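You operate a simulated robot arm through the tools that you are given. There is no shell and no other tool. Be economical: measure what you need, move in short steps, check, and stop when the job is done.

The job below is to be done with a simulated robot arm. You get a single attempt, and the scene is never put back.

Task
Label the full bottle from the green rack on the label jig.
Fine: put it back; roller arm swung out, pull knob back. Where these are worked on the way, their far stop is far enough and under half their travel is too little: roller arm.

The check looks at the end state, three seconds after you hand in, the way a careful person would. Anything else that was tipped, shoved, dropped, spilled or broken makes it a failure.

Robot
A 6-joint arm with a four-finger gripper on a trunk, on a base that drives. Base frame: it is fixed to the floor where the robot stands at the start and does not move with it; the origin is under the middle of the robot, x ahead of it, y to its left, z up. Readings come in mm, rad, newtons and seconds.
Its first joint turns from -2.897 to 2.897 rad. Places, roughly: cap (5x5x2 cm) [800, 0, 900]; orange pull knob [900, 100, 800]; roller arm [1000, 100, 900]; turntable seat [1000, 200, 800]. Payload 3.43 kg.
The TCP is the grasp point between the finger pads, 30 mm short of the fingertips. In the tool frame z runs along the fingers and y along their closing line. The gripper opens to 120 mm. The gripper's body begins 85 mm behind the TCP.
Orientation is that of the tool frame in the base frame, as a unit quaternion [w, x, y, z]. With the fingers straight down and closing along the base's y, the tool's x points along the base's -x, its y along +y and its z along -z.

Tools
- The arm moves only by the tool step_arm. Its arguments are lists of equal length, an entry for each row: "travel": the shift along the tool's x, y, z in mm, a list of three; "rotation": the turn, a rotation vector about the tool's x, y, z in rad, a list of three; "grip": the closure, from 0 (fully open) to 1 (shut). In form: {"travel": [[tx, ty, tz], ...], "rotation": [[wx, wy, wz], ...], "grip": [grip, ...]}. A call has 1 to 10 rows; each row shifts and turns the commanded pose from where the row before left it, along the tool's axes as they then stand. A row lasts 0.2 s, in which the tool goes at most 50 mm and 0.15 rad; a call with a longer step from one row to the next is refused whole, and so is a gripper value outside its range. Where a pose cannot be reached the arm comes as near as it can. A force on the tool above 70 N (or 10 N above the force at the start of the call, whichever is more), or a blocked arm, ends the call early, and 0.2 s more pass. Each finger halts on what it meets, pressing with about 30 N; the grip force reading is that of the motor and also rises with nothing between the fingers. The clock runs only during rows and for 0.2 s after the last one: add rows that do not move to give the fingers time. The reply holds the time, the measured pose of the TCP, the force on the tool along the base axes, the opening and the grip force, in the units named above and with some noise, with the torque about the TCP (base axes, N m) and any sound that the robot's microphone picked up, and new pictures: "views" is both (left out), scene, wrist or none.
- Cameras (640 x 400 px; columns grow to the right, rows downward): "scene" is now at [-200.9, 190.1, 1251.6]; the picture's right is [-0.01, -1.00, 0.00], its down [-0.20, 0.00, -0.98] and it looks along [0.98, -0.01, -0.20] (base axes); focal length 251 px, centre (320, 200). "wrist" rides on the gripper at [71, -17, -121] in the tool frame; the picture's right is [0.23, 0.97, 0.00], its down [-0.81, 0.19, -0.55] and it looks along [-0.54, 0.13, 0.83] (tool axes); focal length 275 px, centre (320, 200). There is no depth. A picture from a camera that has moved, and an enlarged one, comes with that camera's place and axes in the base frame and with its lens.
- drive_base(legs): drives the robot by 1 to 6 legs, each [ahead, turn to the left] in mm and rad, along the robot's own axes; the way and the turn of a leg run together, so that a leg with both is an arc; at most 1500 mm and 3.142 rad a leg. The arm and the cameras ride along, it lands a little off, and it stops where it bumps. It gives what a move gives, and a new picture of the scene camera.
- turn_head(pan, tilt): turns the head with the scene camera to pan (to the left, within 2.496 rad either way) and tilt (down, from -0.506 to 1.204), counted from straight ahead of the robot. It gives what a move gives, and a new picture of the scene camera.
- inspect(camera, box): a new picture of the part [left, top, right, bottom] of that camera's present view, enlarged. The clock stands still meanwhile.
- finish_job(): hands the job in; it is judged then, once.

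Go step by step. Nothing tells you exact positions but the pictures and the camera data: compare them with the known pose of the tool, close in by small moves and look again before you grip or let go. The budget is 120 turns and 260 pictures, counting those below and the enlarged ones. Unless the task says otherwise, let go and move clear before handing in, and close with one line.

The tools are called after "Request:" as name(argument=value, ...) on one line, values as JSON. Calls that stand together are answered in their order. step_arm: Moves the arm, as the interface text tells. Its arguments: {"type":"object","properties":{"travel":{"type":"array","items":{"type":"array","items":{"type":"number"}}},"rotation":{"type":"array","items":{"type":"array","items":{"type":"number"}}},"grip":{"type":"array","items":{"type":"number"}},"views":{"type":"string","enum":["both","scene","wrist","none"]}},"required":["travel","rotation","grip"]} The other tools are called the same way: drive_base (legs) drives the base; turn_head (pan, tilt) turns the head that bears the scene camera; inspect (camera, box) takes an enlarged picture of a part of a camera's view; finish_job () hands the job in.

At the start:

```text
time_s: 0.0
tool_pos: [724.0, -91.8, 1242.7]
ee_rot: [0.0, 0.0, 1.0, -0.001]
force: [0.0, 0.9, -0.8]
moment: [-0.02, -0.01, -0.01]
finger_gap: 120.1
gripper_force: 0.0
robot x, y, heading: [1.6, 1.5, 0.001]
head pan, tilt: [-0.007, 0.185]
```

scene: 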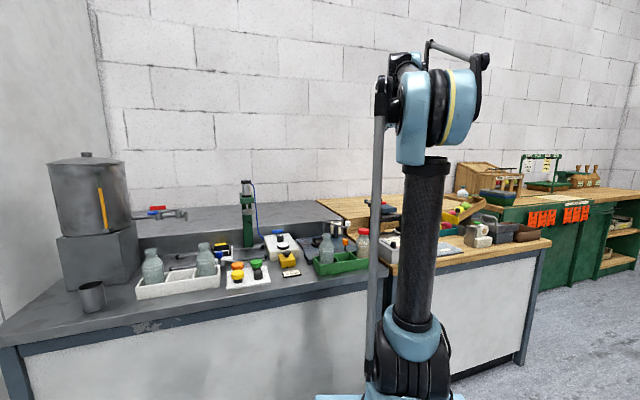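
wrist: 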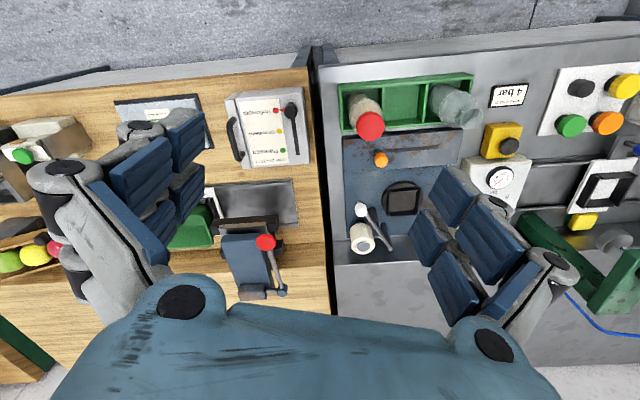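

I see the green rack with two bottles, and beyond it the jig with an orange knob, a dark seat and a roller arm. I'll look closer at these.

Request:
inspect(camera="wrist", box=[320, 60, 500, 270])

Request:
inspect(camera="scene", box=[210, 170, 410, 300])

```text
1.90 times, centred on (410, 165) of wrist
camera zoom: at [652.7, -108.1, 1363.4], right [-0.23, 0.97, 0.0], down [0.81, 0.19, 0.55], along [0.54, 0.13, -0.83], focal length 524 px, centre (149, 267)
```

zoom: 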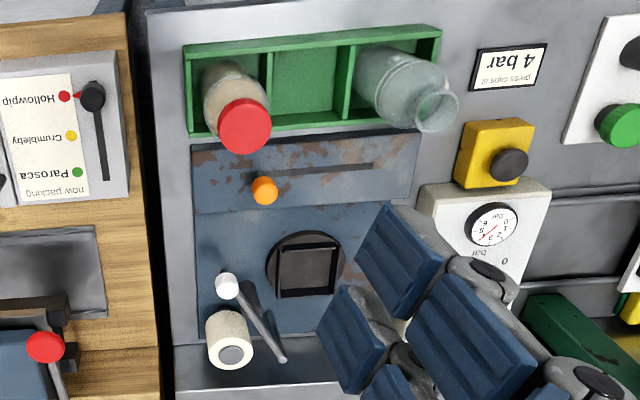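

```text
3.08 times, centred on (310, 235) of scene
camera zoom: at [-200.9, 190.1, 1251.6], right [-0.01, -1.0, 0.0], down [-0.2, 0.0, -0.98], along [0.98, -0.01, -0.2], focal length 773 px, centre (351, 92)
```

zoom: 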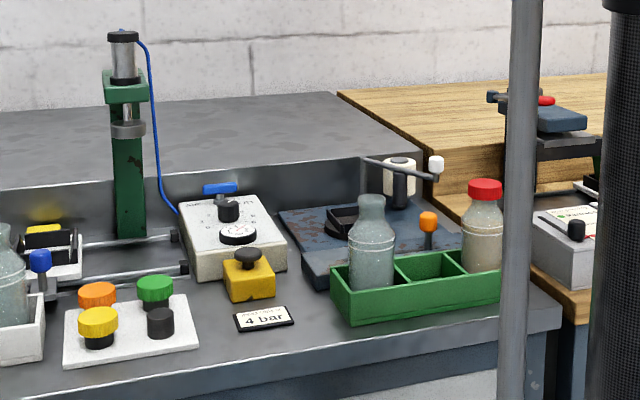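

The full bottle is the red-capped one near (770, 5), cap top about z 925. The seat is near (983, 190), just out of reach, and the bench is turned about 0.28 rad to the base. I'll drive ahead a little to bring everything within reach.

Request:
drive_base(legs=[[150, 0]])

```text
time_s: 1.4
tool_pos: [862.1, -91.2, 1251.2]
ee_rot: [0.006, -0.001, 1.0, 0.0]
force: [0.8, 0.2, 0.5]
moment: [0.01, 0.02, -0.01]
finger_gap: 119.9
gripper_force: 0.1
robot x, y, heading: [152.7, 1.1, 0.002]
head pan, tilt: [-0.007, 0.185]
camera scene: at [-48.6, 190.0, 1251.6], right [-0.01, -1.0, 0.0], down [-0.2, 0.0, -0.98], along [0.98, -0.01, -0.2], focal length 251 px, centre (320, 200)
```

scene: 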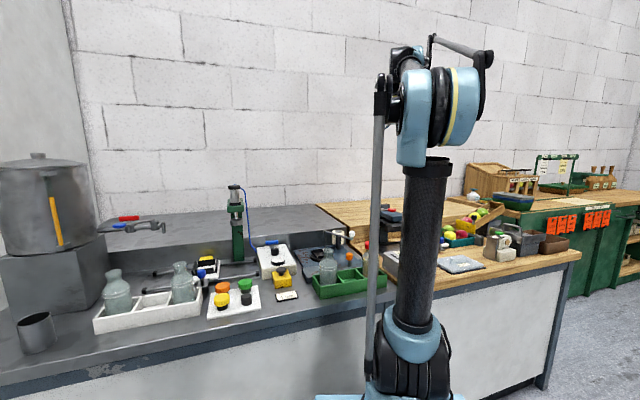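

No bump. Next I bring the hand back and over the rack, turned in line with the bench, to look down at rack and jig.

Request:
step_arm(travel=[[25, 25, 15], [25, 25, 15], [25, 25, 15], [25, 25, 15], [25, 25, 15], [20, 25, 15], [0, 0, 0], [0, 0, 0]], rotation=[[0, 0, 0], [0, 0, 0], [0, 0, 0], [0, 0, 0], [0, 0, 0], [0, 0, 0], [0, 0, -0.14], [0, 0, -0.14]], grip=[0, 0, 0, 0, 0, 0, 0, 0])

```text
time_s: 3.2
tool_pos: [703.1, 58.4, 1168.3]
ee_rot: [0.012, -0.14, 0.99, -0.002]
force: [-0.2, -0.7, -0.3]
moment: [0.02, -0.01, -0.05]
finger_gap: 119.8
gripper_force: 0.0
robot x, y, heading: [151.9, -2.3, -0.004]
head pan, tilt: [-0.007, 0.185]
camera scene: at [-48.7, 190.1, 1251.6], right [-0.01, -1.0, 0.0], down [-0.2, 0.0, -0.98], along [0.98, -0.01, -0.2], focal length 251 px, centre (320, 200)
camera wrist: at [636.0, 22.8, 1286.0], right [-0.49, 0.87, -0.01], down [0.71, 0.41, 0.57], along [0.5, 0.27, -0.82], focal length 275 px, centre (320, 200)
```

scene: 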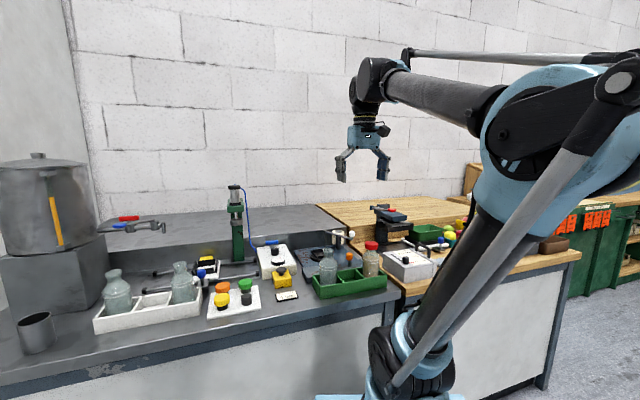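
wrist: 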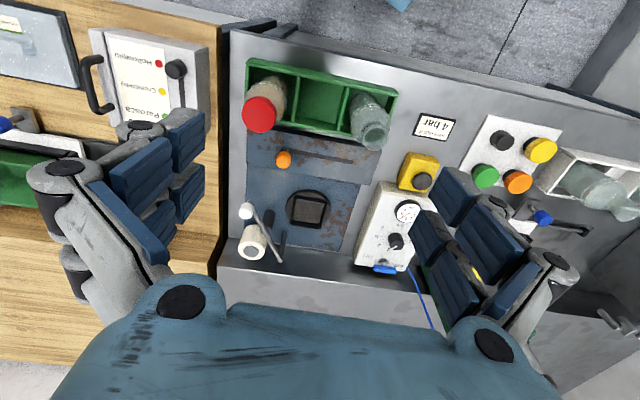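

Both cameras now have a clear view of rack and jig. I'll enlarge both.

Request:
inspect(camera="wrist", box=[220, 50, 420, 275])

Request:
inspect(camera="scene", box=[300, 215, 400, 305])

```text
1.78 times, centred on (320, 162) of wrist
camera zoom: at [636.0, 22.8, 1286.0], right [-0.49, 0.87, -0.01], down [0.71, 0.41, 0.57], along [0.5, 0.27, -0.82], focal length 489 px, centre (320, 267)
```

zoom: 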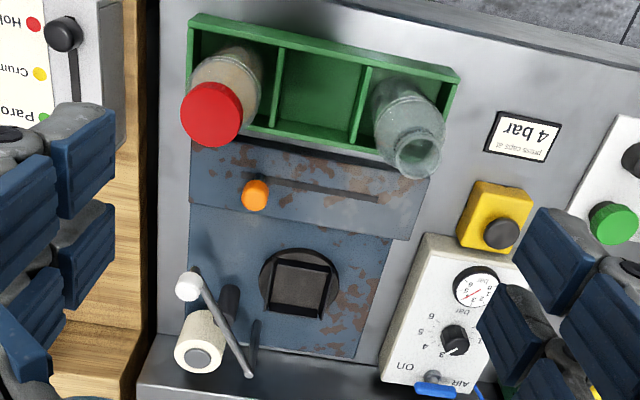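

```text
4.44 times, centred on (350, 260) of scene
camera zoom: at [-48.7, 190.1, 1251.6], right [-0.01, -1.0, 0.0], down [-0.2, 0.0, -0.98], along [0.98, -0.01, -0.2], focal length 1117 px, centre (187, -67)
```

zoom: 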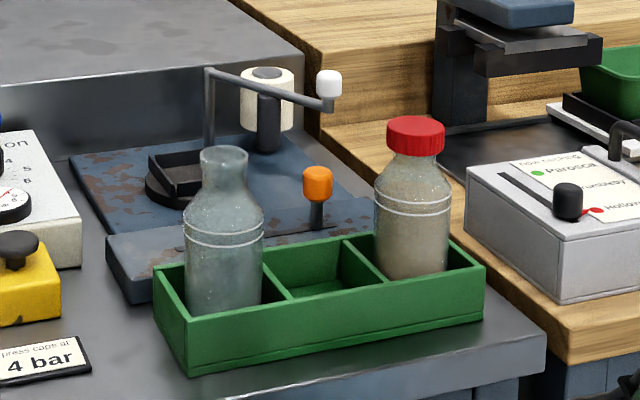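

From both pictures I get: cap top about (769, 4, 933), orange knob (853, 69, 853), seat (965, 175, ~802), white arm knob (950, 47, 905), pivot near (1040, 157). The bench is turned about 0.34 rad. I go above the cap to check alignment.

Request:
step_arm(travel=[[-12, -17.5, 39.5], [-12, -17.5, 39.5], [-12, -17.5, 39.5], [-12, -17.5, 39.5], [0, 0, 0]], rotation=[[0, 0, 0], [0, 0, 0], [0, 0, 0], [0, 0, 0], [0, 0, -0.06]], grip=[0, 0, 0, 0, 0])

```text
time_s: 4.4
tool_pos: [770.9, 7.8, 1010.4]
ee_rot: [0.012, -0.169, 0.985, -0.002]
force: [-0.2, -0.7, -0.8]
moment: [-0.01, 0.01, -0.02]
finger_gap: 120.1
gripper_force: 0.1
robot x, y, heading: [154.8, -0.1, -0.002]
head pan, tilt: [-0.007, 0.185]
camera scene: at [-48.7, 190.2, 1251.6], right [-0.01, -1.0, 0.0], down [-0.2, 0.0, -0.98], along [0.98, -0.01, -0.2], focal length 251 px, centre (320, 200)
camera wrist: at [706.5, -32.4, 1129.7], right [-0.54, 0.84, -0.01], down [0.69, 0.45, 0.57], along [0.48, 0.3, -0.82], focal length 275 px, centre (320, 200)
```

scene: 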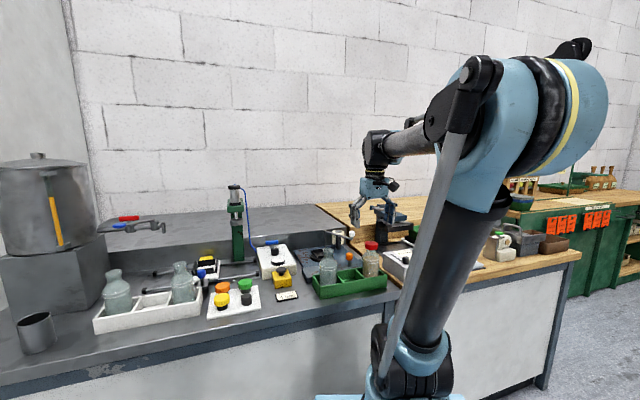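
wrist: 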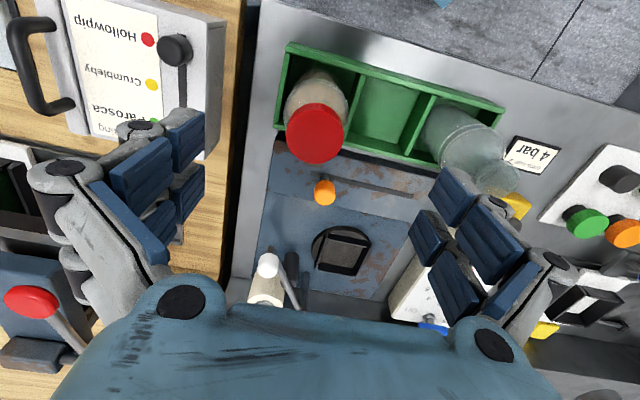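

The cap checks out at about (772, 4, 933). I straighten the small tool tilt, centre, narrow the fingers to about 85 mm and go down to cap height.

Request:
step_arm(travel=[[-0.7, -4, 0], [0, 0, 30], [0, 0, 30], [0, 0, 20], [0, 0, 0]], rotation=[[-0.008, 0.0226, 0], [0, 0, 0], [0, 0, 0], [0, 0, 0], [0, 0, 0]], grip=[0.3, 0.3, 0.3, 0.3, 0.3])

Request:
inspect(camera="scene", box=[300, 180, 420, 305])

```text
time_s: 5.6
tool_pos: [773.6, 2.2, 931.4]
ee_rot: [0.0, -0.17, 0.985, 0.0]
force: [-0.5, 0.2, 1.0]
moment: [0.0, -0.05, 0.0]
finger_gap: 84.0
gripper_force: 0.2
robot x, y, heading: [153.8, 0.6, 0.002]
head pan, tilt: [-0.007, 0.185]
camera scene: at [-48.6, 190.2, 1251.6], right [-0.01, -1.0, 0.0], down [-0.2, 0.0, -0.98], along [0.98, -0.01, -0.2], focal length 251 px, centre (320, 200)
camera wrist: at [711.8, -37.9, 1051.8], right [-0.54, 0.84, 0.0], down [0.7, 0.45, 0.55], along [0.46, 0.3, -0.83], focal length 275 px, centre (320, 200)
```

scene: 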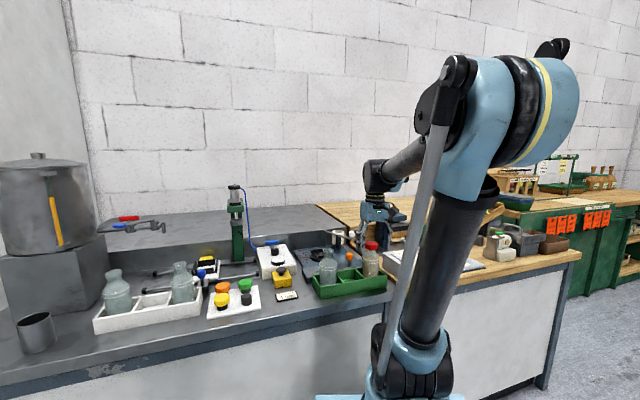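
wrist: 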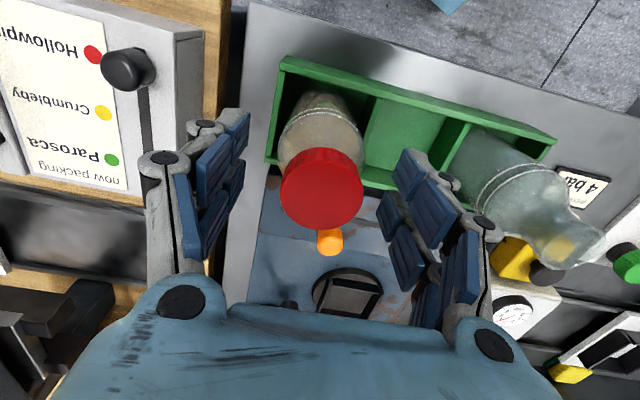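

```text
3.20 times, centred on (360, 242) of scene
camera zoom: at [-48.6, 190.2, 1251.6], right [-0.01, -1.0, 0.0], down [-0.2, 0.0, -0.98], along [0.98, -0.01, -0.2], focal length 804 px, centre (192, 64)
```

zoom: 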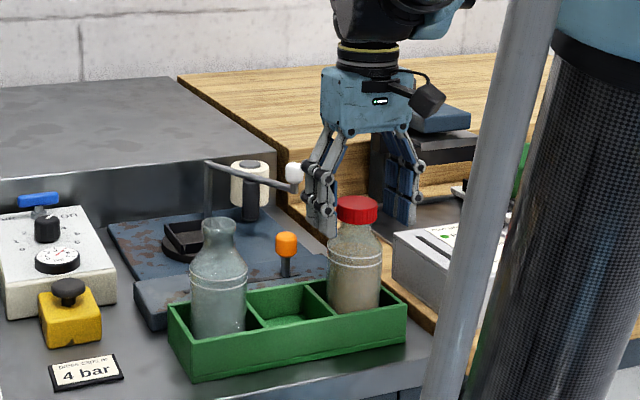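

The cap now sits at about (776, 5), nearly centred. I shift a few millimetres, go down 11 mm and close.

Request:
step_arm(travel=[[-3, 1.8, 0], [0, 0, 11], [0, 0, 0], [0, 0, 0], [0, 0, 0]], rotation=[[0, 0, 0], [0, 0, 0], [0, 0, 0], [0, 0, 0], [0, 0, 0]], grip=[0.3, 0.3, 0.7, 0.8, 0.8])

```text
time_s: 6.8
tool_pos: [776.5, 4.3, 921.3]
ee_rot: [0.0, -0.169, 0.986, 0.0]
force: [-0.1, 3.8, 15.8]
moment: [0.19, -0.01, 0.02]
finger_gap: 43.3
gripper_force: 30.0
robot x, y, heading: [154.0, -3.7, -0.003]
head pan, tilt: [-0.007, 0.185]
camera scene: at [-49.1, 190.3, 1251.5], right [-0.01, -1.0, 0.0], down [-0.2, 0.0, -0.98], along [0.98, -0.01, -0.2], focal length 251 px, centre (320, 200)
camera wrist: at [714.6, -35.6, 1041.3], right [-0.54, 0.84, 0.0], down [0.7, 0.45, 0.55], along [0.47, 0.3, -0.83], focal length 275 px, centre (320, 200)
```

scene: 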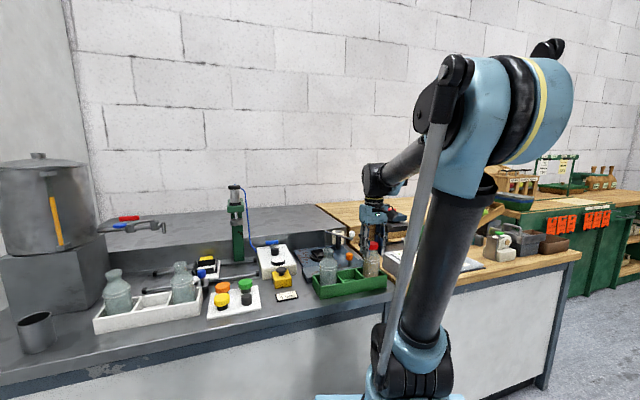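
wrist: 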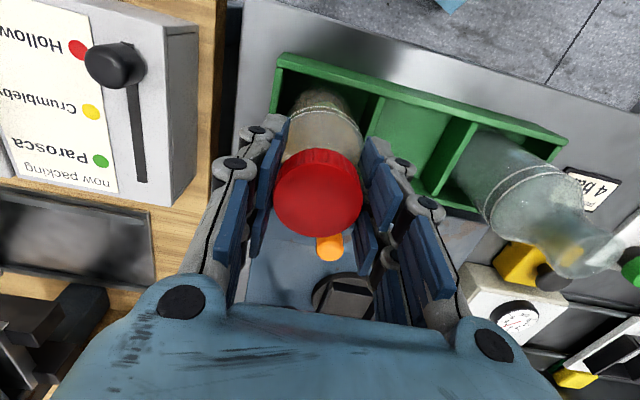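

Gripped at 43 mm. I lift straight up and check.

Request:
step_arm(travel=[[0, 0, -15], [0, 0, -30], [0, 0, -30], [0, 0, -30], [0, 0, -20]], rotation=[[0, 0, 0], [0, 0, 0], [0, 0, 0], [0, 0, 0], [0, 0, 0]], grip=[0.8, 0.8, 0.8, 0.8, 0.8])

Request:
inspect(camera="scene", box=[290, 180, 410, 305])

```text
time_s: 8.0
tool_pos: [777.6, 4.6, 1046.8]
ee_rot: [-0.001, -0.17, 0.986, 0.001]
force: [0.6, -0.4, -3.9]
moment: [-0.03, 0.01, -0.04]
finger_gap: 40.3
gripper_force: 30.3
robot x, y, heading: [151.9, -4.2, 0.001]
head pan, tilt: [-0.007, 0.185]
camera scene: at [-48.5, 190.1, 1251.6], right [-0.01, -1.0, 0.0], down [-0.2, 0.0, -0.98], along [0.98, -0.01, -0.2], focal length 251 px, centre (320, 200)
camera wrist: at [715.3, -35.3, 1166.1], right [-0.54, 0.84, 0.0], down [0.7, 0.45, 0.55], along [0.46, 0.3, -0.83], focal length 275 px, centre (320, 200)
```

scene: 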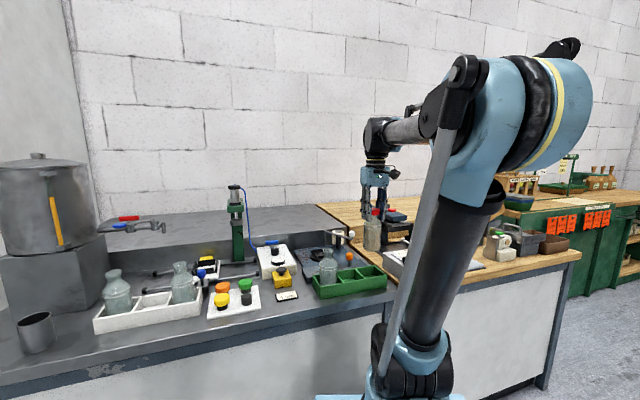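
wrist: 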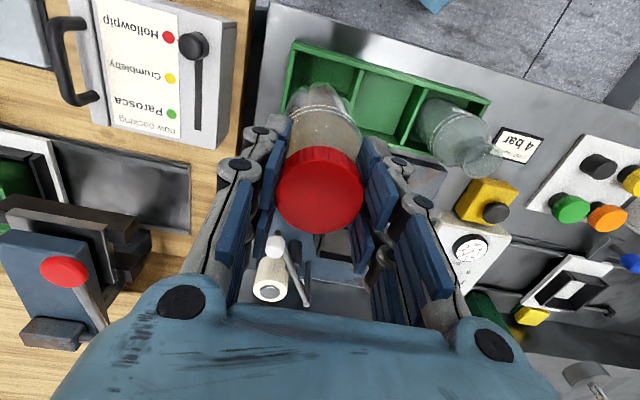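

```text
3.20 times, centred on (350, 242) of scene
camera zoom: at [-48.5, 190.1, 1251.6], right [-0.01, -1.0, 0.0], down [-0.2, 0.0, -0.98], along [0.98, -0.01, -0.2], focal length 804 px, centre (224, 64)
```

zoom: 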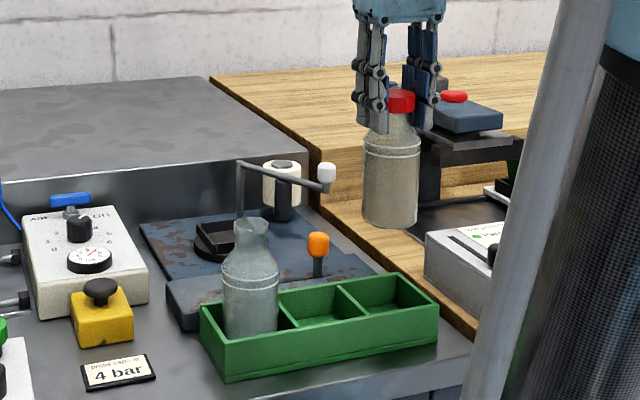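

The bottle is held upright and clear. I look closely at the seat before going there.

Request:
inspect(camera="scene", box=[305, 225, 360, 262])

Request:
inspect(camera="wrist", box=[230, 200, 410, 310])

```text
10.81 times, centred on (332, 244) of scene
camera zoom: at [-48.5, 190.1, 1251.6], right [-0.01, -1.0, 0.0], down [-0.2, 0.0, -0.98], along [0.98, -0.01, -0.2], focal length 2717 px, centre (185, -270)
```

zoom: 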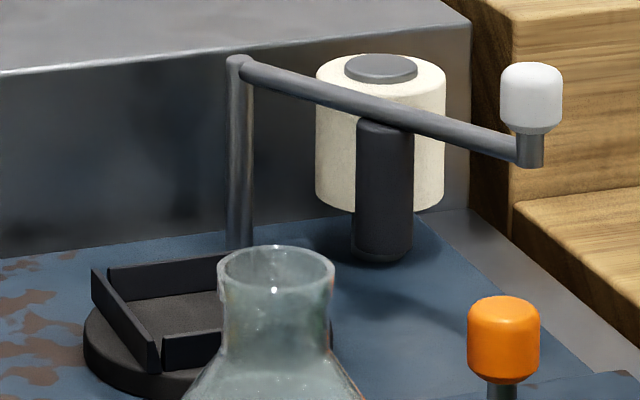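

```text
3.56 times, centred on (320, 255) of wrist
camera zoom: at [715.3, -35.3, 1166.1], right [-0.54, 0.84, 0.0], down [0.7, 0.45, 0.55], along [0.46, 0.3, -0.83], focal length 979 px, centre (320, 4)
```

zoom: 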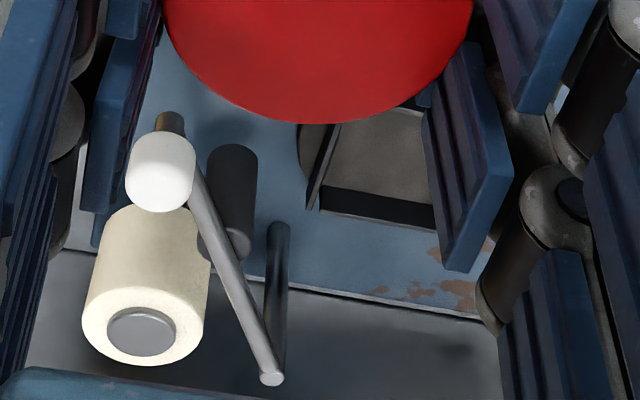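

The seat is a turntable with a low-walled square pocket, centre about (968, 175). The roller hangs below the arm. I carry the bottle level over the seat.

Request:
step_arm(travel=[[-39.4, 16.1, 0], [-39.4, 16.1, 0], [-39.4, 16.1, 0], [-39.4, 16.1, 0], [-39.4, 16.1, 0], [-39.4, 16.1, 0], [0, 0, 25], [0, 0, 25], [0, 0, 0]], rotation=[[0, 0, 0], [0, 0, 0], [0, 0, 0], [0, 0, 0], [0, 0, 0], [0, 0, 0], [0, 0, 0], [0, 0, 0], [0, 0, 0]], grip=[0.8, 0.8, 0.8, 0.8, 0.8, 0.8, 0.8, 0.8, 0.8])

Request:
inspect(camera="scene", box=[305, 205, 375, 255])

```text
time_s: 10.0
tool_pos: [967.9, 175.1, 995.6]
ee_rot: [0.0, -0.169, 0.986, 0.0]
force: [-0.3, 0.7, -3.4]
moment: [0.0, 0.0, 0.03]
finger_gap: 39.8
gripper_force: 30.1
robot x, y, heading: [150.9, 0.1, -0.0]
head pan, tilt: [-0.007, 0.185]
camera scene: at [-48.4, 190.2, 1251.6], right [-0.01, -1.0, 0.0], down [-0.2, 0.0, -0.98], along [0.98, -0.01, -0.2], focal length 251 px, centre (320, 200)
camera wrist: at [906.9, 135.9, 1115.0], right [-0.54, 0.84, 0.0], down [0.7, 0.45, 0.55], along [0.46, 0.3, -0.83], focal length 275 px, centre (320, 200)
```

scene: 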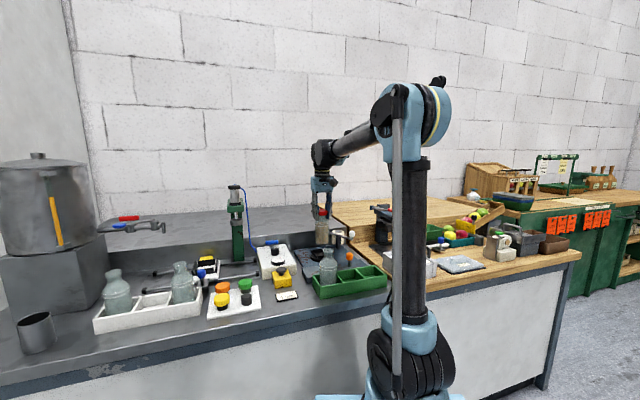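
wrist: 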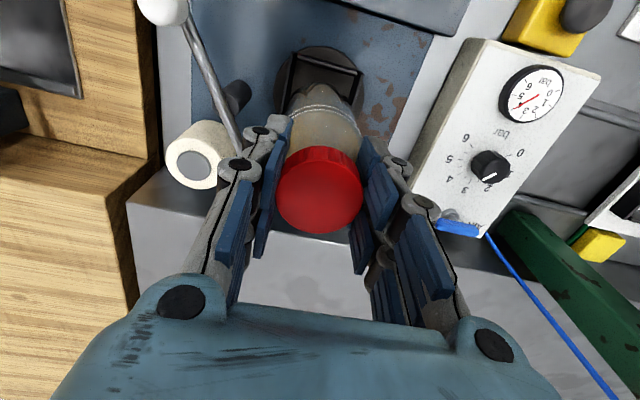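

```text
8.00 times, centred on (340, 230) of scene
camera zoom: at [-48.4, 190.2, 1251.6], right [-0.01, -1.0, 0.0], down [-0.2, 0.0, -0.98], along [0.98, -0.01, -0.2], focal length 2011 px, centre (160, -40)
```

zoom: 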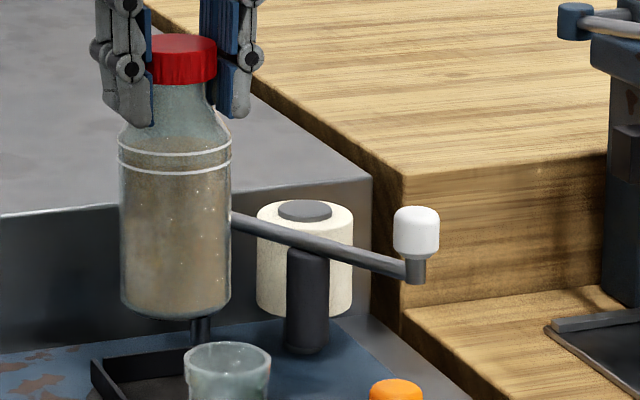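

The bottle hangs over the seat. I enlarge the wrist view to compare the pocket walls with the bottle.

Request:
inspect(camera="wrist", box=[260, 35, 380, 160])

```text
3.20 times, centred on (320, 98) of wrist
camera zoom: at [906.9, 135.9, 1115.0], right [-0.54, 0.84, 0.0], down [0.7, 0.45, 0.55], along [0.46, 0.3, -0.83], focal length 881 px, centre (320, 528)
```

zoom: 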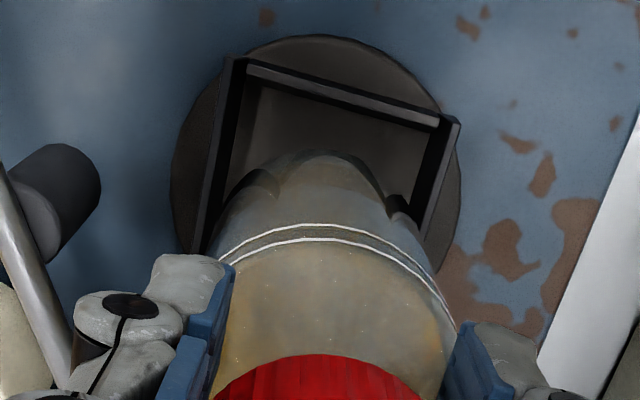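

The disc centre works out to (968, 175), right under the bottle, and the pocket has a few millimetres to spare. I go down to just above contact.

Request:
step_arm(travel=[[0, 0, 20], [0, 0, 15], [0, 0, 10], [0, 0, 4], [0, 0, 0]], rotation=[[0, 0, 0], [0, 0, 0], [0, 0, 0], [0, 0, 0], [0, 0, 0]], grip=[0.8, 0.8, 0.8, 0.8, 0.8])

Request:
inspect(camera="scene", box=[305, 205, 375, 255])

Request:
inspect(camera="wrist", box=[260, 35, 380, 160])

```text
time_s: 11.2
tool_pos: [967.1, 175.3, 944.3]
ee_rot: [0.0, -0.169, 0.986, 0.0]
force: [-0.1, -0.7, -3.7]
moment: [-0.01, -0.02, -0.02]
finger_gap: 39.7
gripper_force: 29.7
robot x, y, heading: [148.4, -3.0, -0.001]
head pan, tilt: [-0.007, 0.185]
camera scene: at [-48.4, 190.2, 1251.6], right [-0.01, -1.0, 0.0], down [-0.2, 0.0, -0.98], along [0.98, -0.01, -0.2], focal length 251 px, centre (320, 200)
camera wrist: at [905.4, 135.7, 1065.0], right [-0.54, 0.84, 0.0], down [0.7, 0.45, 0.55], along [0.46, 0.3, -0.83], focal length 275 px, centre (320, 200)
```

scene: 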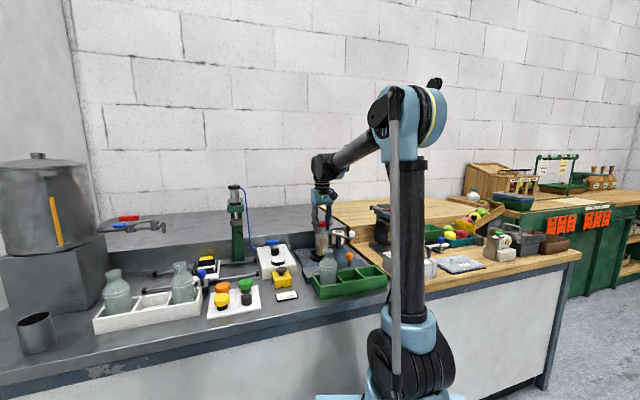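
wrist: 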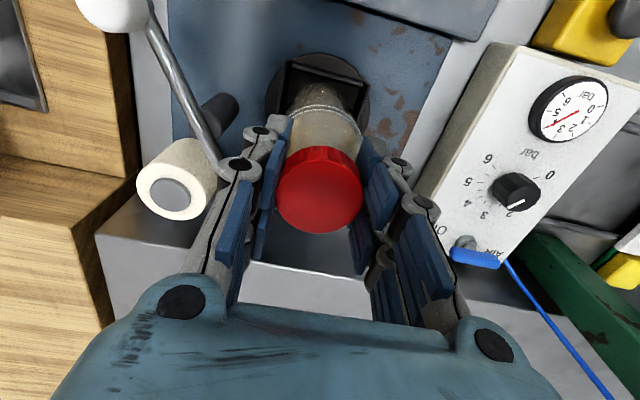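

```text
8.00 times, centred on (340, 230) of scene
camera zoom: at [-48.4, 190.2, 1251.6], right [-0.01, -1.0, 0.0], down [-0.2, 0.0, -0.98], along [0.98, -0.01, -0.2], focal length 2011 px, centre (160, -40)
```

zoom: 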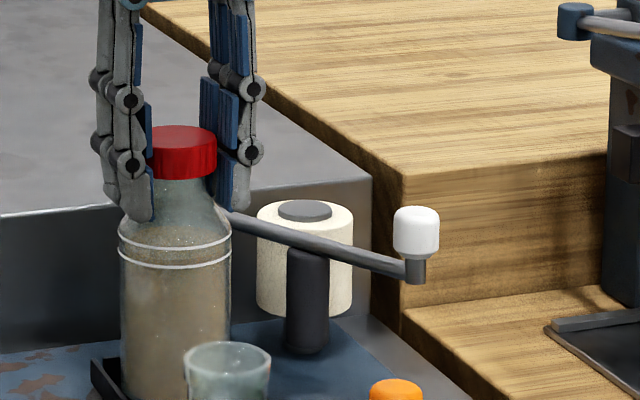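

```text
3.20 times, centred on (320, 98) of wrist
camera zoom: at [905.4, 135.7, 1065.0], right [-0.54, 0.84, 0.0], down [0.7, 0.45, 0.55], along [0.46, 0.3, -0.83], focal length 881 px, centre (320, 528)
```

zoom: 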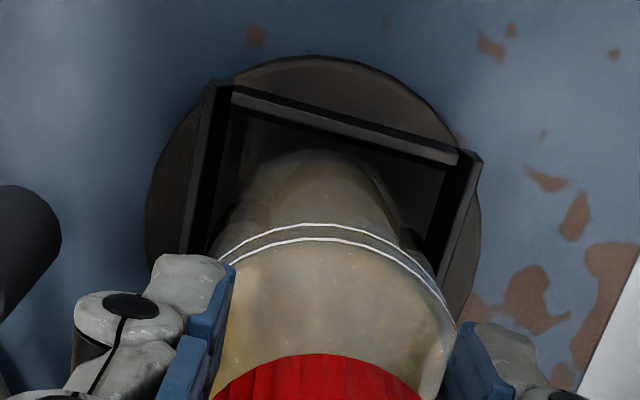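

Still centred and no contact. I lower in 3 mm steps while watching the force.

Request:
step_arm(travel=[[0, 0, 3], [0, 0, 3], [0, 0, 2], [0, 0, 0]], rotation=[[0, 0, 0], [0, 0, 0], [0, 0, 0], [0, 0, 0]], grip=[0.8, 0.8, 0.8, 0.8], views="wrist")

```text
time_s: 12.2
tool_pos: [967.9, 174.5, 940.2]
ee_rot: [0.002, -0.169, 0.986, 0.0]
force: [11.9, 1.8, 61.0]
moment: [0.35, -0.51, -0.01]
finger_gap: 40.3
gripper_force: 30.1
robot x, y, heading: [150.9, 0.2, -0.001]
head pan, tilt: [-0.007, 0.185]
camera wrist: at [905.0, 135.0, 1059.3], right [-0.54, 0.84, 0.0], down [0.7, 0.45, 0.56], along [0.47, 0.3, -0.83], focal length 275 px, centre (320, 200)
```

wrist: 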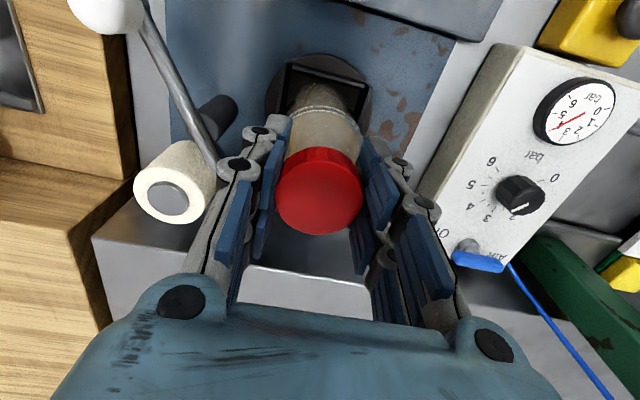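

Contact at about 940. I ease off 3 mm and check whether the base is inside the pocket or on a wall.

Request:
step_arm(travel=[[0, 0, -3], [0, 0, 0]], rotation=[[0, 0, 0], [0, 0, 0]], grip=[0.8, 0.8], views="none")

Request:
inspect(camera="wrist", box=[260, 35, 380, 160])

Request:
inspect(camera="scene", box=[310, 235, 345, 260])

```text
time_s: 12.8
tool_pos: [966.3, 175.0, 940.2]
ee_rot: [0.0, -0.169, 0.986, 0.0]
force: [-0.5, 0.6, -4.6]
moment: [0.05, -0.02, 0.01]
finger_gap: 40.5
gripper_force: 29.8
robot x, y, heading: [155.0, -0.2, -0.0]
head pan, tilt: [-0.007, 0.185]
```

```text
3.20 times, centred on (320, 98) of wrist
camera zoom: at [905.1, 135.3, 1060.5], right [-0.54, 0.84, 0.0], down [0.7, 0.45, 0.55], along [0.46, 0.3, -0.83], focal length 881 px, centre (320, 528)
```

zoom: 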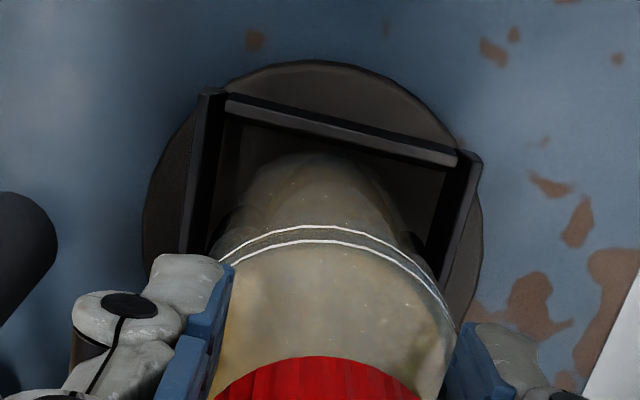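

```text
16.00 times, centred on (328, 248) of scene
camera zoom: at [-48.4, 190.2, 1251.6], right [-0.01, -1.0, 0.0], down [-0.2, 0.0, -0.98], along [0.98, -0.01, -0.2], focal length 4022 px, centre (200, -560)
```

zoom: 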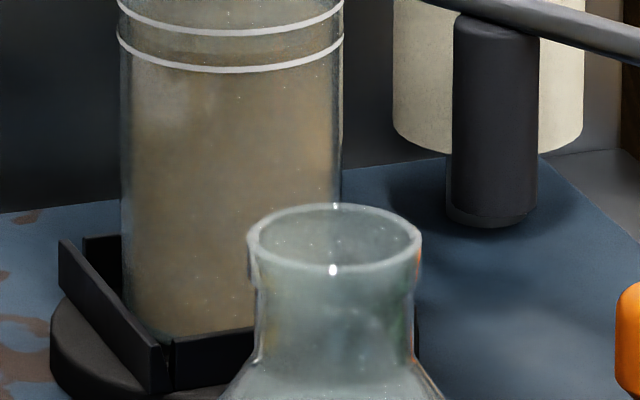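

The base seems to stop about level with the wall tops, so it may be on a wall. I zoom in more.

Request:
inspect(camera="wrist", box=[295, 55, 355, 105])

Request:
inspect(camera="scene", box=[313, 247, 330, 260])

```text
8.00 times, centred on (325, 80) of wrist
camera zoom: at [905.1, 135.3, 1060.5], right [-0.54, 0.84, 0.0], down [0.7, 0.45, 0.55], along [0.46, 0.3, -0.83], focal length 2202 px, centre (280, 1160)
```

zoom: 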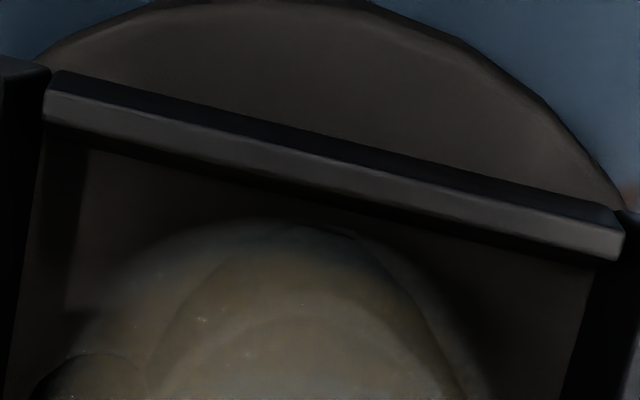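

```text
16.00 times, centred on (322, 254) of scene
camera zoom: at [-48.4, 190.2, 1251.6], right [-0.01, -1.0, 0.0], down [-0.2, 0.0, -0.98], along [0.98, -0.01, -0.2], focal length 4022 px, centre (296, -656)
```

zoom: 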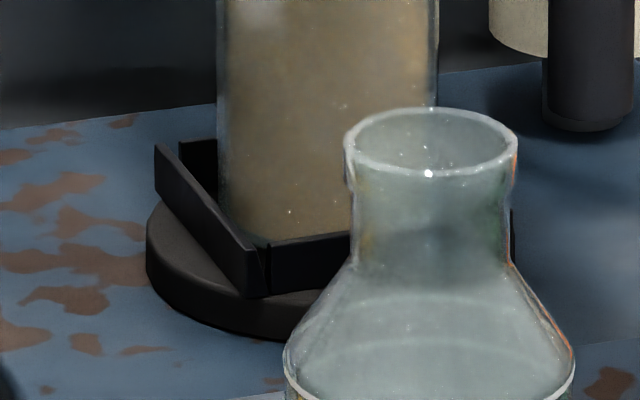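

The heights fit the base at about z 805, i.e. on the pocket floor and below the 815 wall tops. The bottle is in the pocket. I lower 2 mm and let go, then rise.

Request:
step_arm(travel=[[0, 0, 1.5], [0, 0, 0], [0, 0, 0], [0, 0, 0], [0, 0, -20], [0, 0, -30], [0, 0, -30]], rotation=[[0, 0, 0], [0, 0, 0], [0, 0, 0], [0, 0, 0], [0, 0, 0], [0, 0, 0], [0, 0, 0]], grip=[0.8, 0.55, 0.4, 0.4, 0.4, 0.4, 0.4])

Request:
inspect(camera="scene", box=[305, 205, 375, 260])

```text
time_s: 14.4
tool_pos: [966.8, 173.9, 1021.2]
ee_rot: [0.0, -0.169, 0.986, 0.0]
force: [0.1, 0.1, 0.5]
moment: [0.01, 0.03, -0.01]
finger_gap: 72.0
gripper_force: 0.0
robot x, y, heading: [151.4, 3.0, -0.004]
head pan, tilt: [-0.007, 0.185]
camera scene: at [-48.5, 190.1, 1251.6], right [-0.01, -1.0, 0.0], down [-0.2, 0.0, -0.98], along [0.98, -0.01, -0.2], focal length 251 px, centre (320, 200)
camera wrist: at [904.9, 135.3, 1139.9], right [-0.54, 0.84, 0.0], down [0.7, 0.45, 0.55], along [0.46, 0.3, -0.83], focal length 275 px, centre (320, 200)
```

scene: 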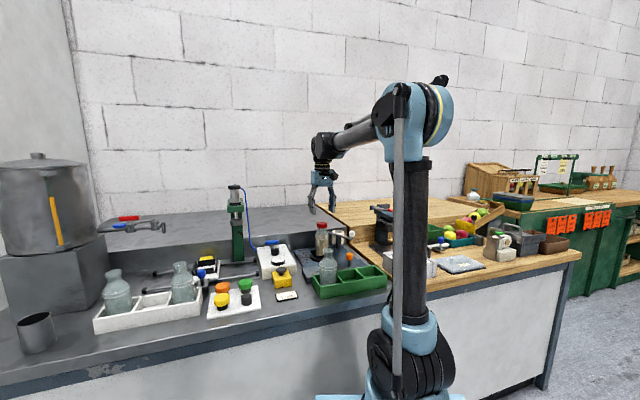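
wrist: 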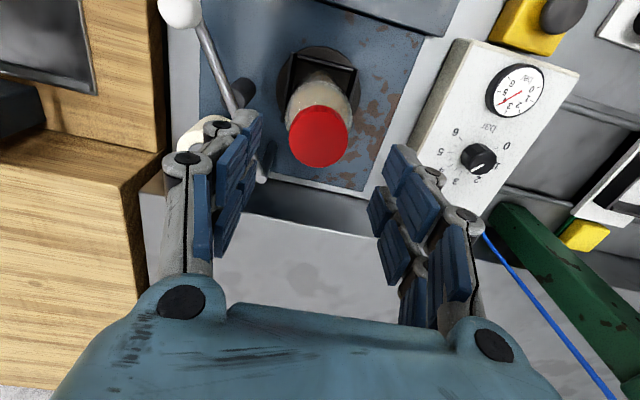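

```text
7.27 times, centred on (340, 232) of scene
camera zoom: at [-48.5, 190.1, 1251.6], right [-0.01, -1.0, 0.0], down [-0.2, 0.0, -0.98], along [0.98, -0.01, -0.2], focal length 1828 px, centre (174, -36)
```

zoom: 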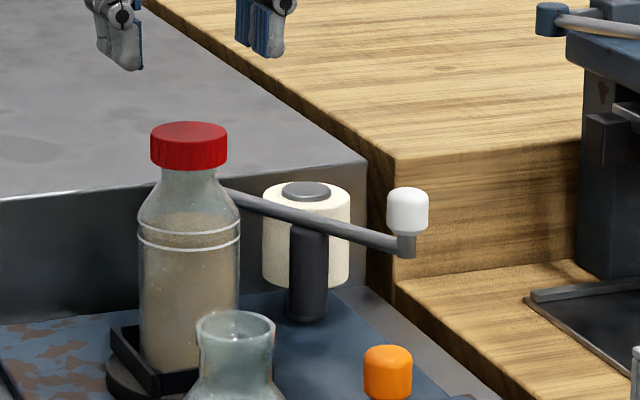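

The bottle stands upright in the seat. Next is the roller arm, and I want its white knob caged between the fingers. I move above it with the closing line set along its swing.

Request:
step_arm(travel=[[14.6, -28.5, 0], [14.6, -28.5, 0], [14.6, -28.5, 5], [14.6, -28.5, 10], [0, 0, 5], [0, 0, 0]], rotation=[[0, 0, 0], [0, 0, 0], [0, 0, 0], [0, 0, 0], [0, 0, -0.127], [0, 0, -0.127]], grip=[0.4, 0.4, 0.5, 0.5, 0.5, 0.5])

Request:
inspect(camera="scene", box=[305, 190, 385, 260])

```text
time_s: 15.8
tool_pos: [950.0, 48.4, 1000.0]
ee_rot: [0.0, -0.294, 0.956, 0.0]
force: [0.0, -0.4, -0.1]
moment: [0.02, 0.0, -0.01]
finger_gap: 59.8
gripper_force: 0.1
robot x, y, heading: [151.2, -0.1, 0.0]
head pan, tilt: [-0.007, 0.185]
camera scene: at [-48.6, 190.1, 1251.6], right [-0.01, -1.0, 0.0], down [-0.2, 0.0, -0.98], along [0.98, -0.01, -0.2], focal length 251 px, centre (320, 200)
camera wrist: at [900.1, -5.5, 1119.9], right [-0.74, 0.68, 0.0], down [0.56, 0.61, 0.55], along [0.37, 0.41, -0.83], focal length 275 px, centre (320, 200)
```

scene: 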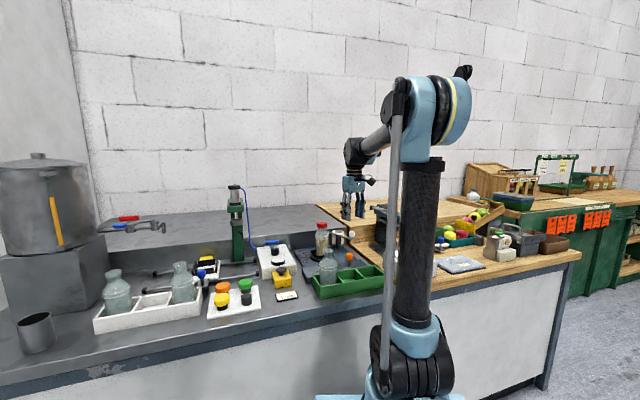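
wrist: 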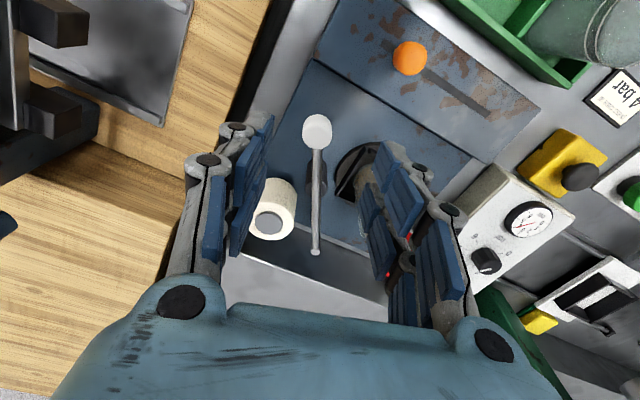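

```text
5.71 times, centred on (345, 225) of scene
camera zoom: at [-48.6, 190.1, 1251.6], right [-0.01, -1.0, 0.0], down [-0.2, 0.0, -0.98], along [0.98, -0.01, -0.2], focal length 1436 px, centre (177, 57)
```

zoom: 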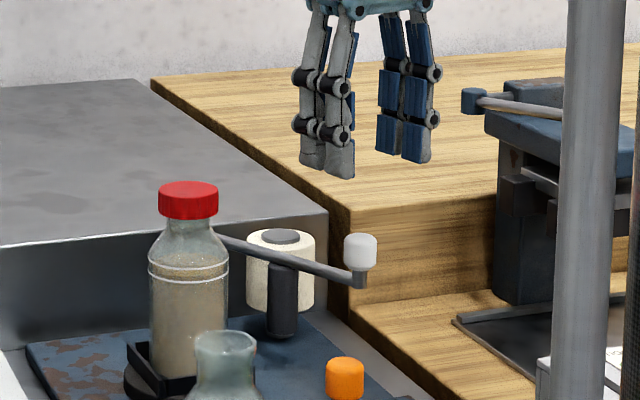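

The TCP is right above the white knob at (950, 48), and the pivot is near (1053, 158). I go down around the knob and close to a loose cage.

Request:
step_arm(travel=[[0, 0, 30], [0, 0, 30], [0, 0, 23], [0, 0, 0], [0, 0, 0]], rotation=[[0, 0, 0], [0, 0, 0], [0, 0, 0], [0, 0, 0], [0, 0, 0]], grip=[0.5, 0.5, 0.5, 0.74, 0.74])

Request:
inspect(camera="scene", box=[305, 190, 385, 260])

```text
time_s: 17.0
tool_pos: [947.5, 48.5, 915.4]
ee_rot: [0.0, -0.293, 0.956, 0.0]
force: [-0.5, 0.3, 0.1]
moment: [0.0, -0.01, -0.01]
finger_gap: 31.3
gripper_force: 0.2
robot x, y, heading: [150.0, -2.9, 0.003]
head pan, tilt: [-0.007, 0.185]
camera scene: at [-48.6, 190.1, 1251.6], right [-0.01, -1.0, 0.0], down [-0.2, 0.0, -0.98], along [0.98, -0.01, -0.2], focal length 251 px, centre (320, 200)
camera wrist: at [897.6, -6.1, 1036.1], right [-0.74, 0.68, 0.0], down [0.56, 0.61, 0.55], along [0.37, 0.41, -0.83], focal length 275 px, centre (320, 200)
```

scene: 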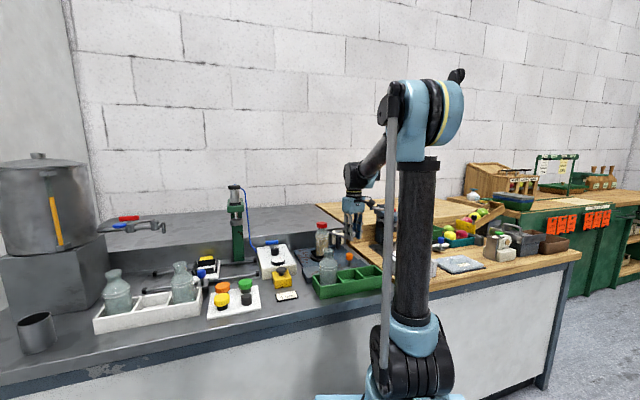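
wrist: 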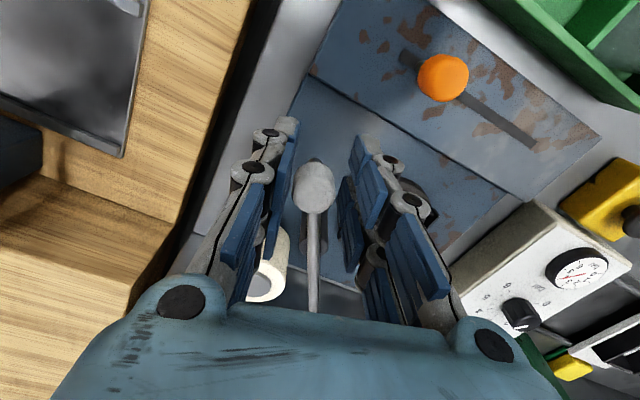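

```text
5.71 times, centred on (345, 225) of scene
camera zoom: at [-48.6, 190.1, 1251.6], right [-0.01, -1.0, 0.0], down [-0.2, 0.0, -0.98], along [0.98, -0.01, -0.2], focal length 1436 px, centre (177, 57)
```

zoom: 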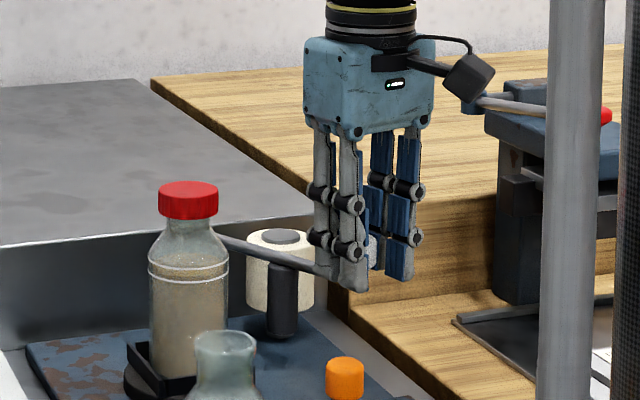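

The knob is caged. I swing the arm in slowly towards the bottle.

Request:
step_arm(travel=[[0.8, 8, 0], [0.8, 8, 0], [0.5, 8, 0], [0.2, 8, 0], [0, 8, 0], [-0.5, 8, 0], [-0.7, 8, 0]], rotation=[[0, 0, 0], [0, 0, 0], [0, 0, 0], [0, 0, 0], [0, 0, 0], [0, 0, 0], [0, 0, 0]], grip=[0.74, 0.74, 0.74, 0.74, 0.74, 0.74, 0.74])

Request:
inspect(camera="scene", box=[305, 190, 385, 260])

```text
time_s: 18.6
tool_pos: [918.3, 93.0, 915.2]
ee_rot: [0.0, -0.294, 0.956, 0.0]
force: [-0.7, -0.1, 0.1]
moment: [0.01, 0.0, -0.01]
finger_gap: 31.5
gripper_force: 0.7
robot x, y, heading: [152.3, -0.1, 0.001]
head pan, tilt: [-0.007, 0.185]
camera scene: at [-48.6, 190.1, 1251.6], right [-0.01, -1.0, 0.0], down [-0.2, 0.0, -0.98], along [0.98, -0.01, -0.2], focal length 251 px, centre (320, 200)
camera wrist: at [868.0, 39.4, 1035.7], right [-0.74, 0.68, 0.0], down [0.56, 0.61, 0.55], along [0.37, 0.41, -0.83], focal length 275 px, centre (320, 200)
```

scene: 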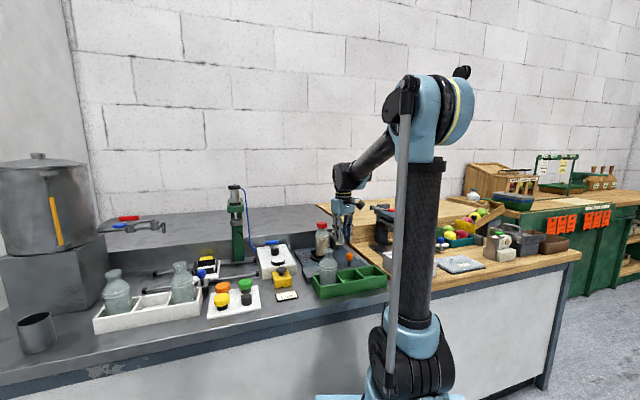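
wrist: 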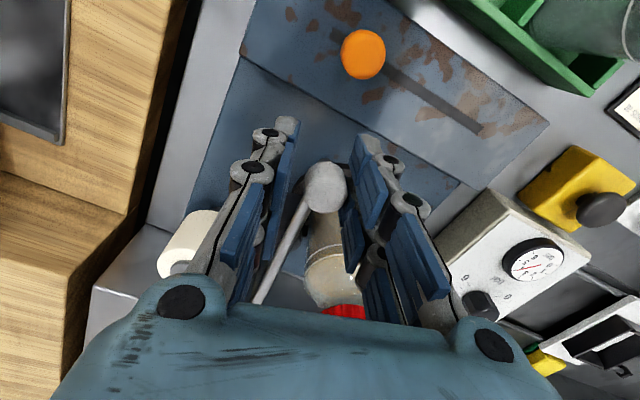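

```text
5.71 times, centred on (345, 225) of scene
camera zoom: at [-48.6, 190.1, 1251.6], right [-0.01, -1.0, 0.0], down [-0.2, 0.0, -0.98], along [0.98, -0.01, -0.2], focal length 1436 px, centre (177, 57)
```

zoom: 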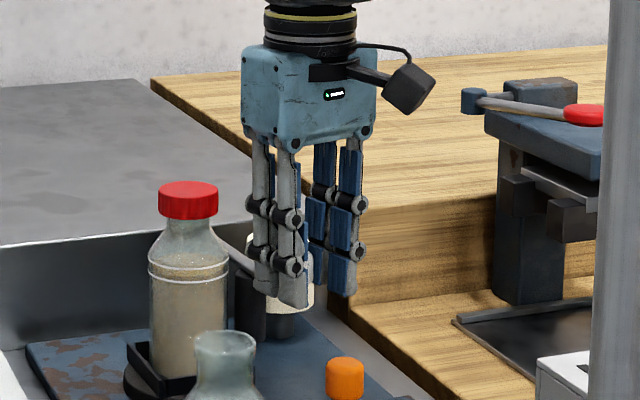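

The arm swings freely and the roller nears the bottle. I continue in small steps until force shows.

Request:
step_arm(travel=[[-0.8, 4, 0], [-0.8, 4, 0], [-1, 4, 0], [-1, 4, 0], [-1, 4, 0]], rotation=[[0, 0, 0], [0, 0, 0], [0, 0, 0], [0, 0, 0], [0, 0, 0]], grip=[0.74, 0.74, 0.74, 0.74, 0.74])

Request:
inspect(camera="scene", box=[305, 200, 375, 260])

```text
time_s: 19.8
tool_pos: [910.2, 112.1, 916.6]
ee_rot: [0.0, -0.292, 0.956, 0.001]
force: [0.9, -0.4, 0.3]
moment: [0.05, 0.01, 0.03]
finger_gap: 30.9
gripper_force: 0.1
robot x, y, heading: [151.9, 0.1, -0.001]
head pan, tilt: [-0.007, 0.185]
camera scene: at [-48.6, 190.1, 1251.6], right [-0.01, -1.0, 0.0], down [-0.2, 0.0, -0.98], along [0.98, -0.01, -0.2], focal length 251 px, centre (320, 200)
camera wrist: at [860.9, 58.2, 1036.2], right [-0.74, 0.68, 0.0], down [0.56, 0.61, 0.55], along [0.37, 0.41, -0.83], focal length 275 px, centre (320, 200)
```

scene: 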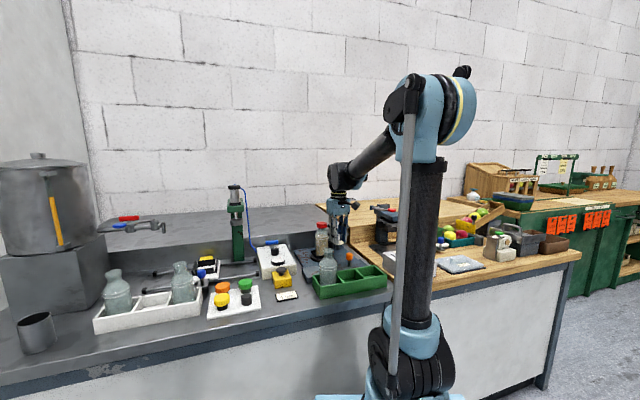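
wrist: 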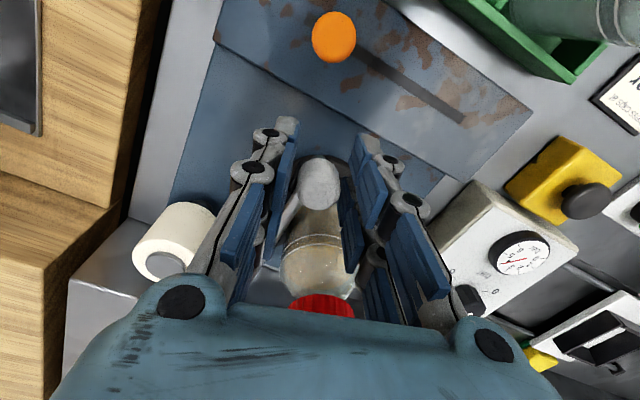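

```text
6.67 times, centred on (340, 230) of scene
camera zoom: at [-48.6, 190.1, 1251.6], right [-0.01, -1.0, 0.0], down [-0.2, 0.0, -0.98], along [0.98, -0.01, -0.2], focal length 1676 px, centre (187, 0)
```

zoom: 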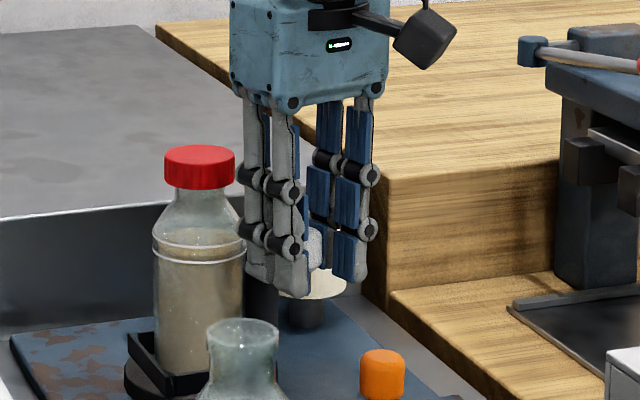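

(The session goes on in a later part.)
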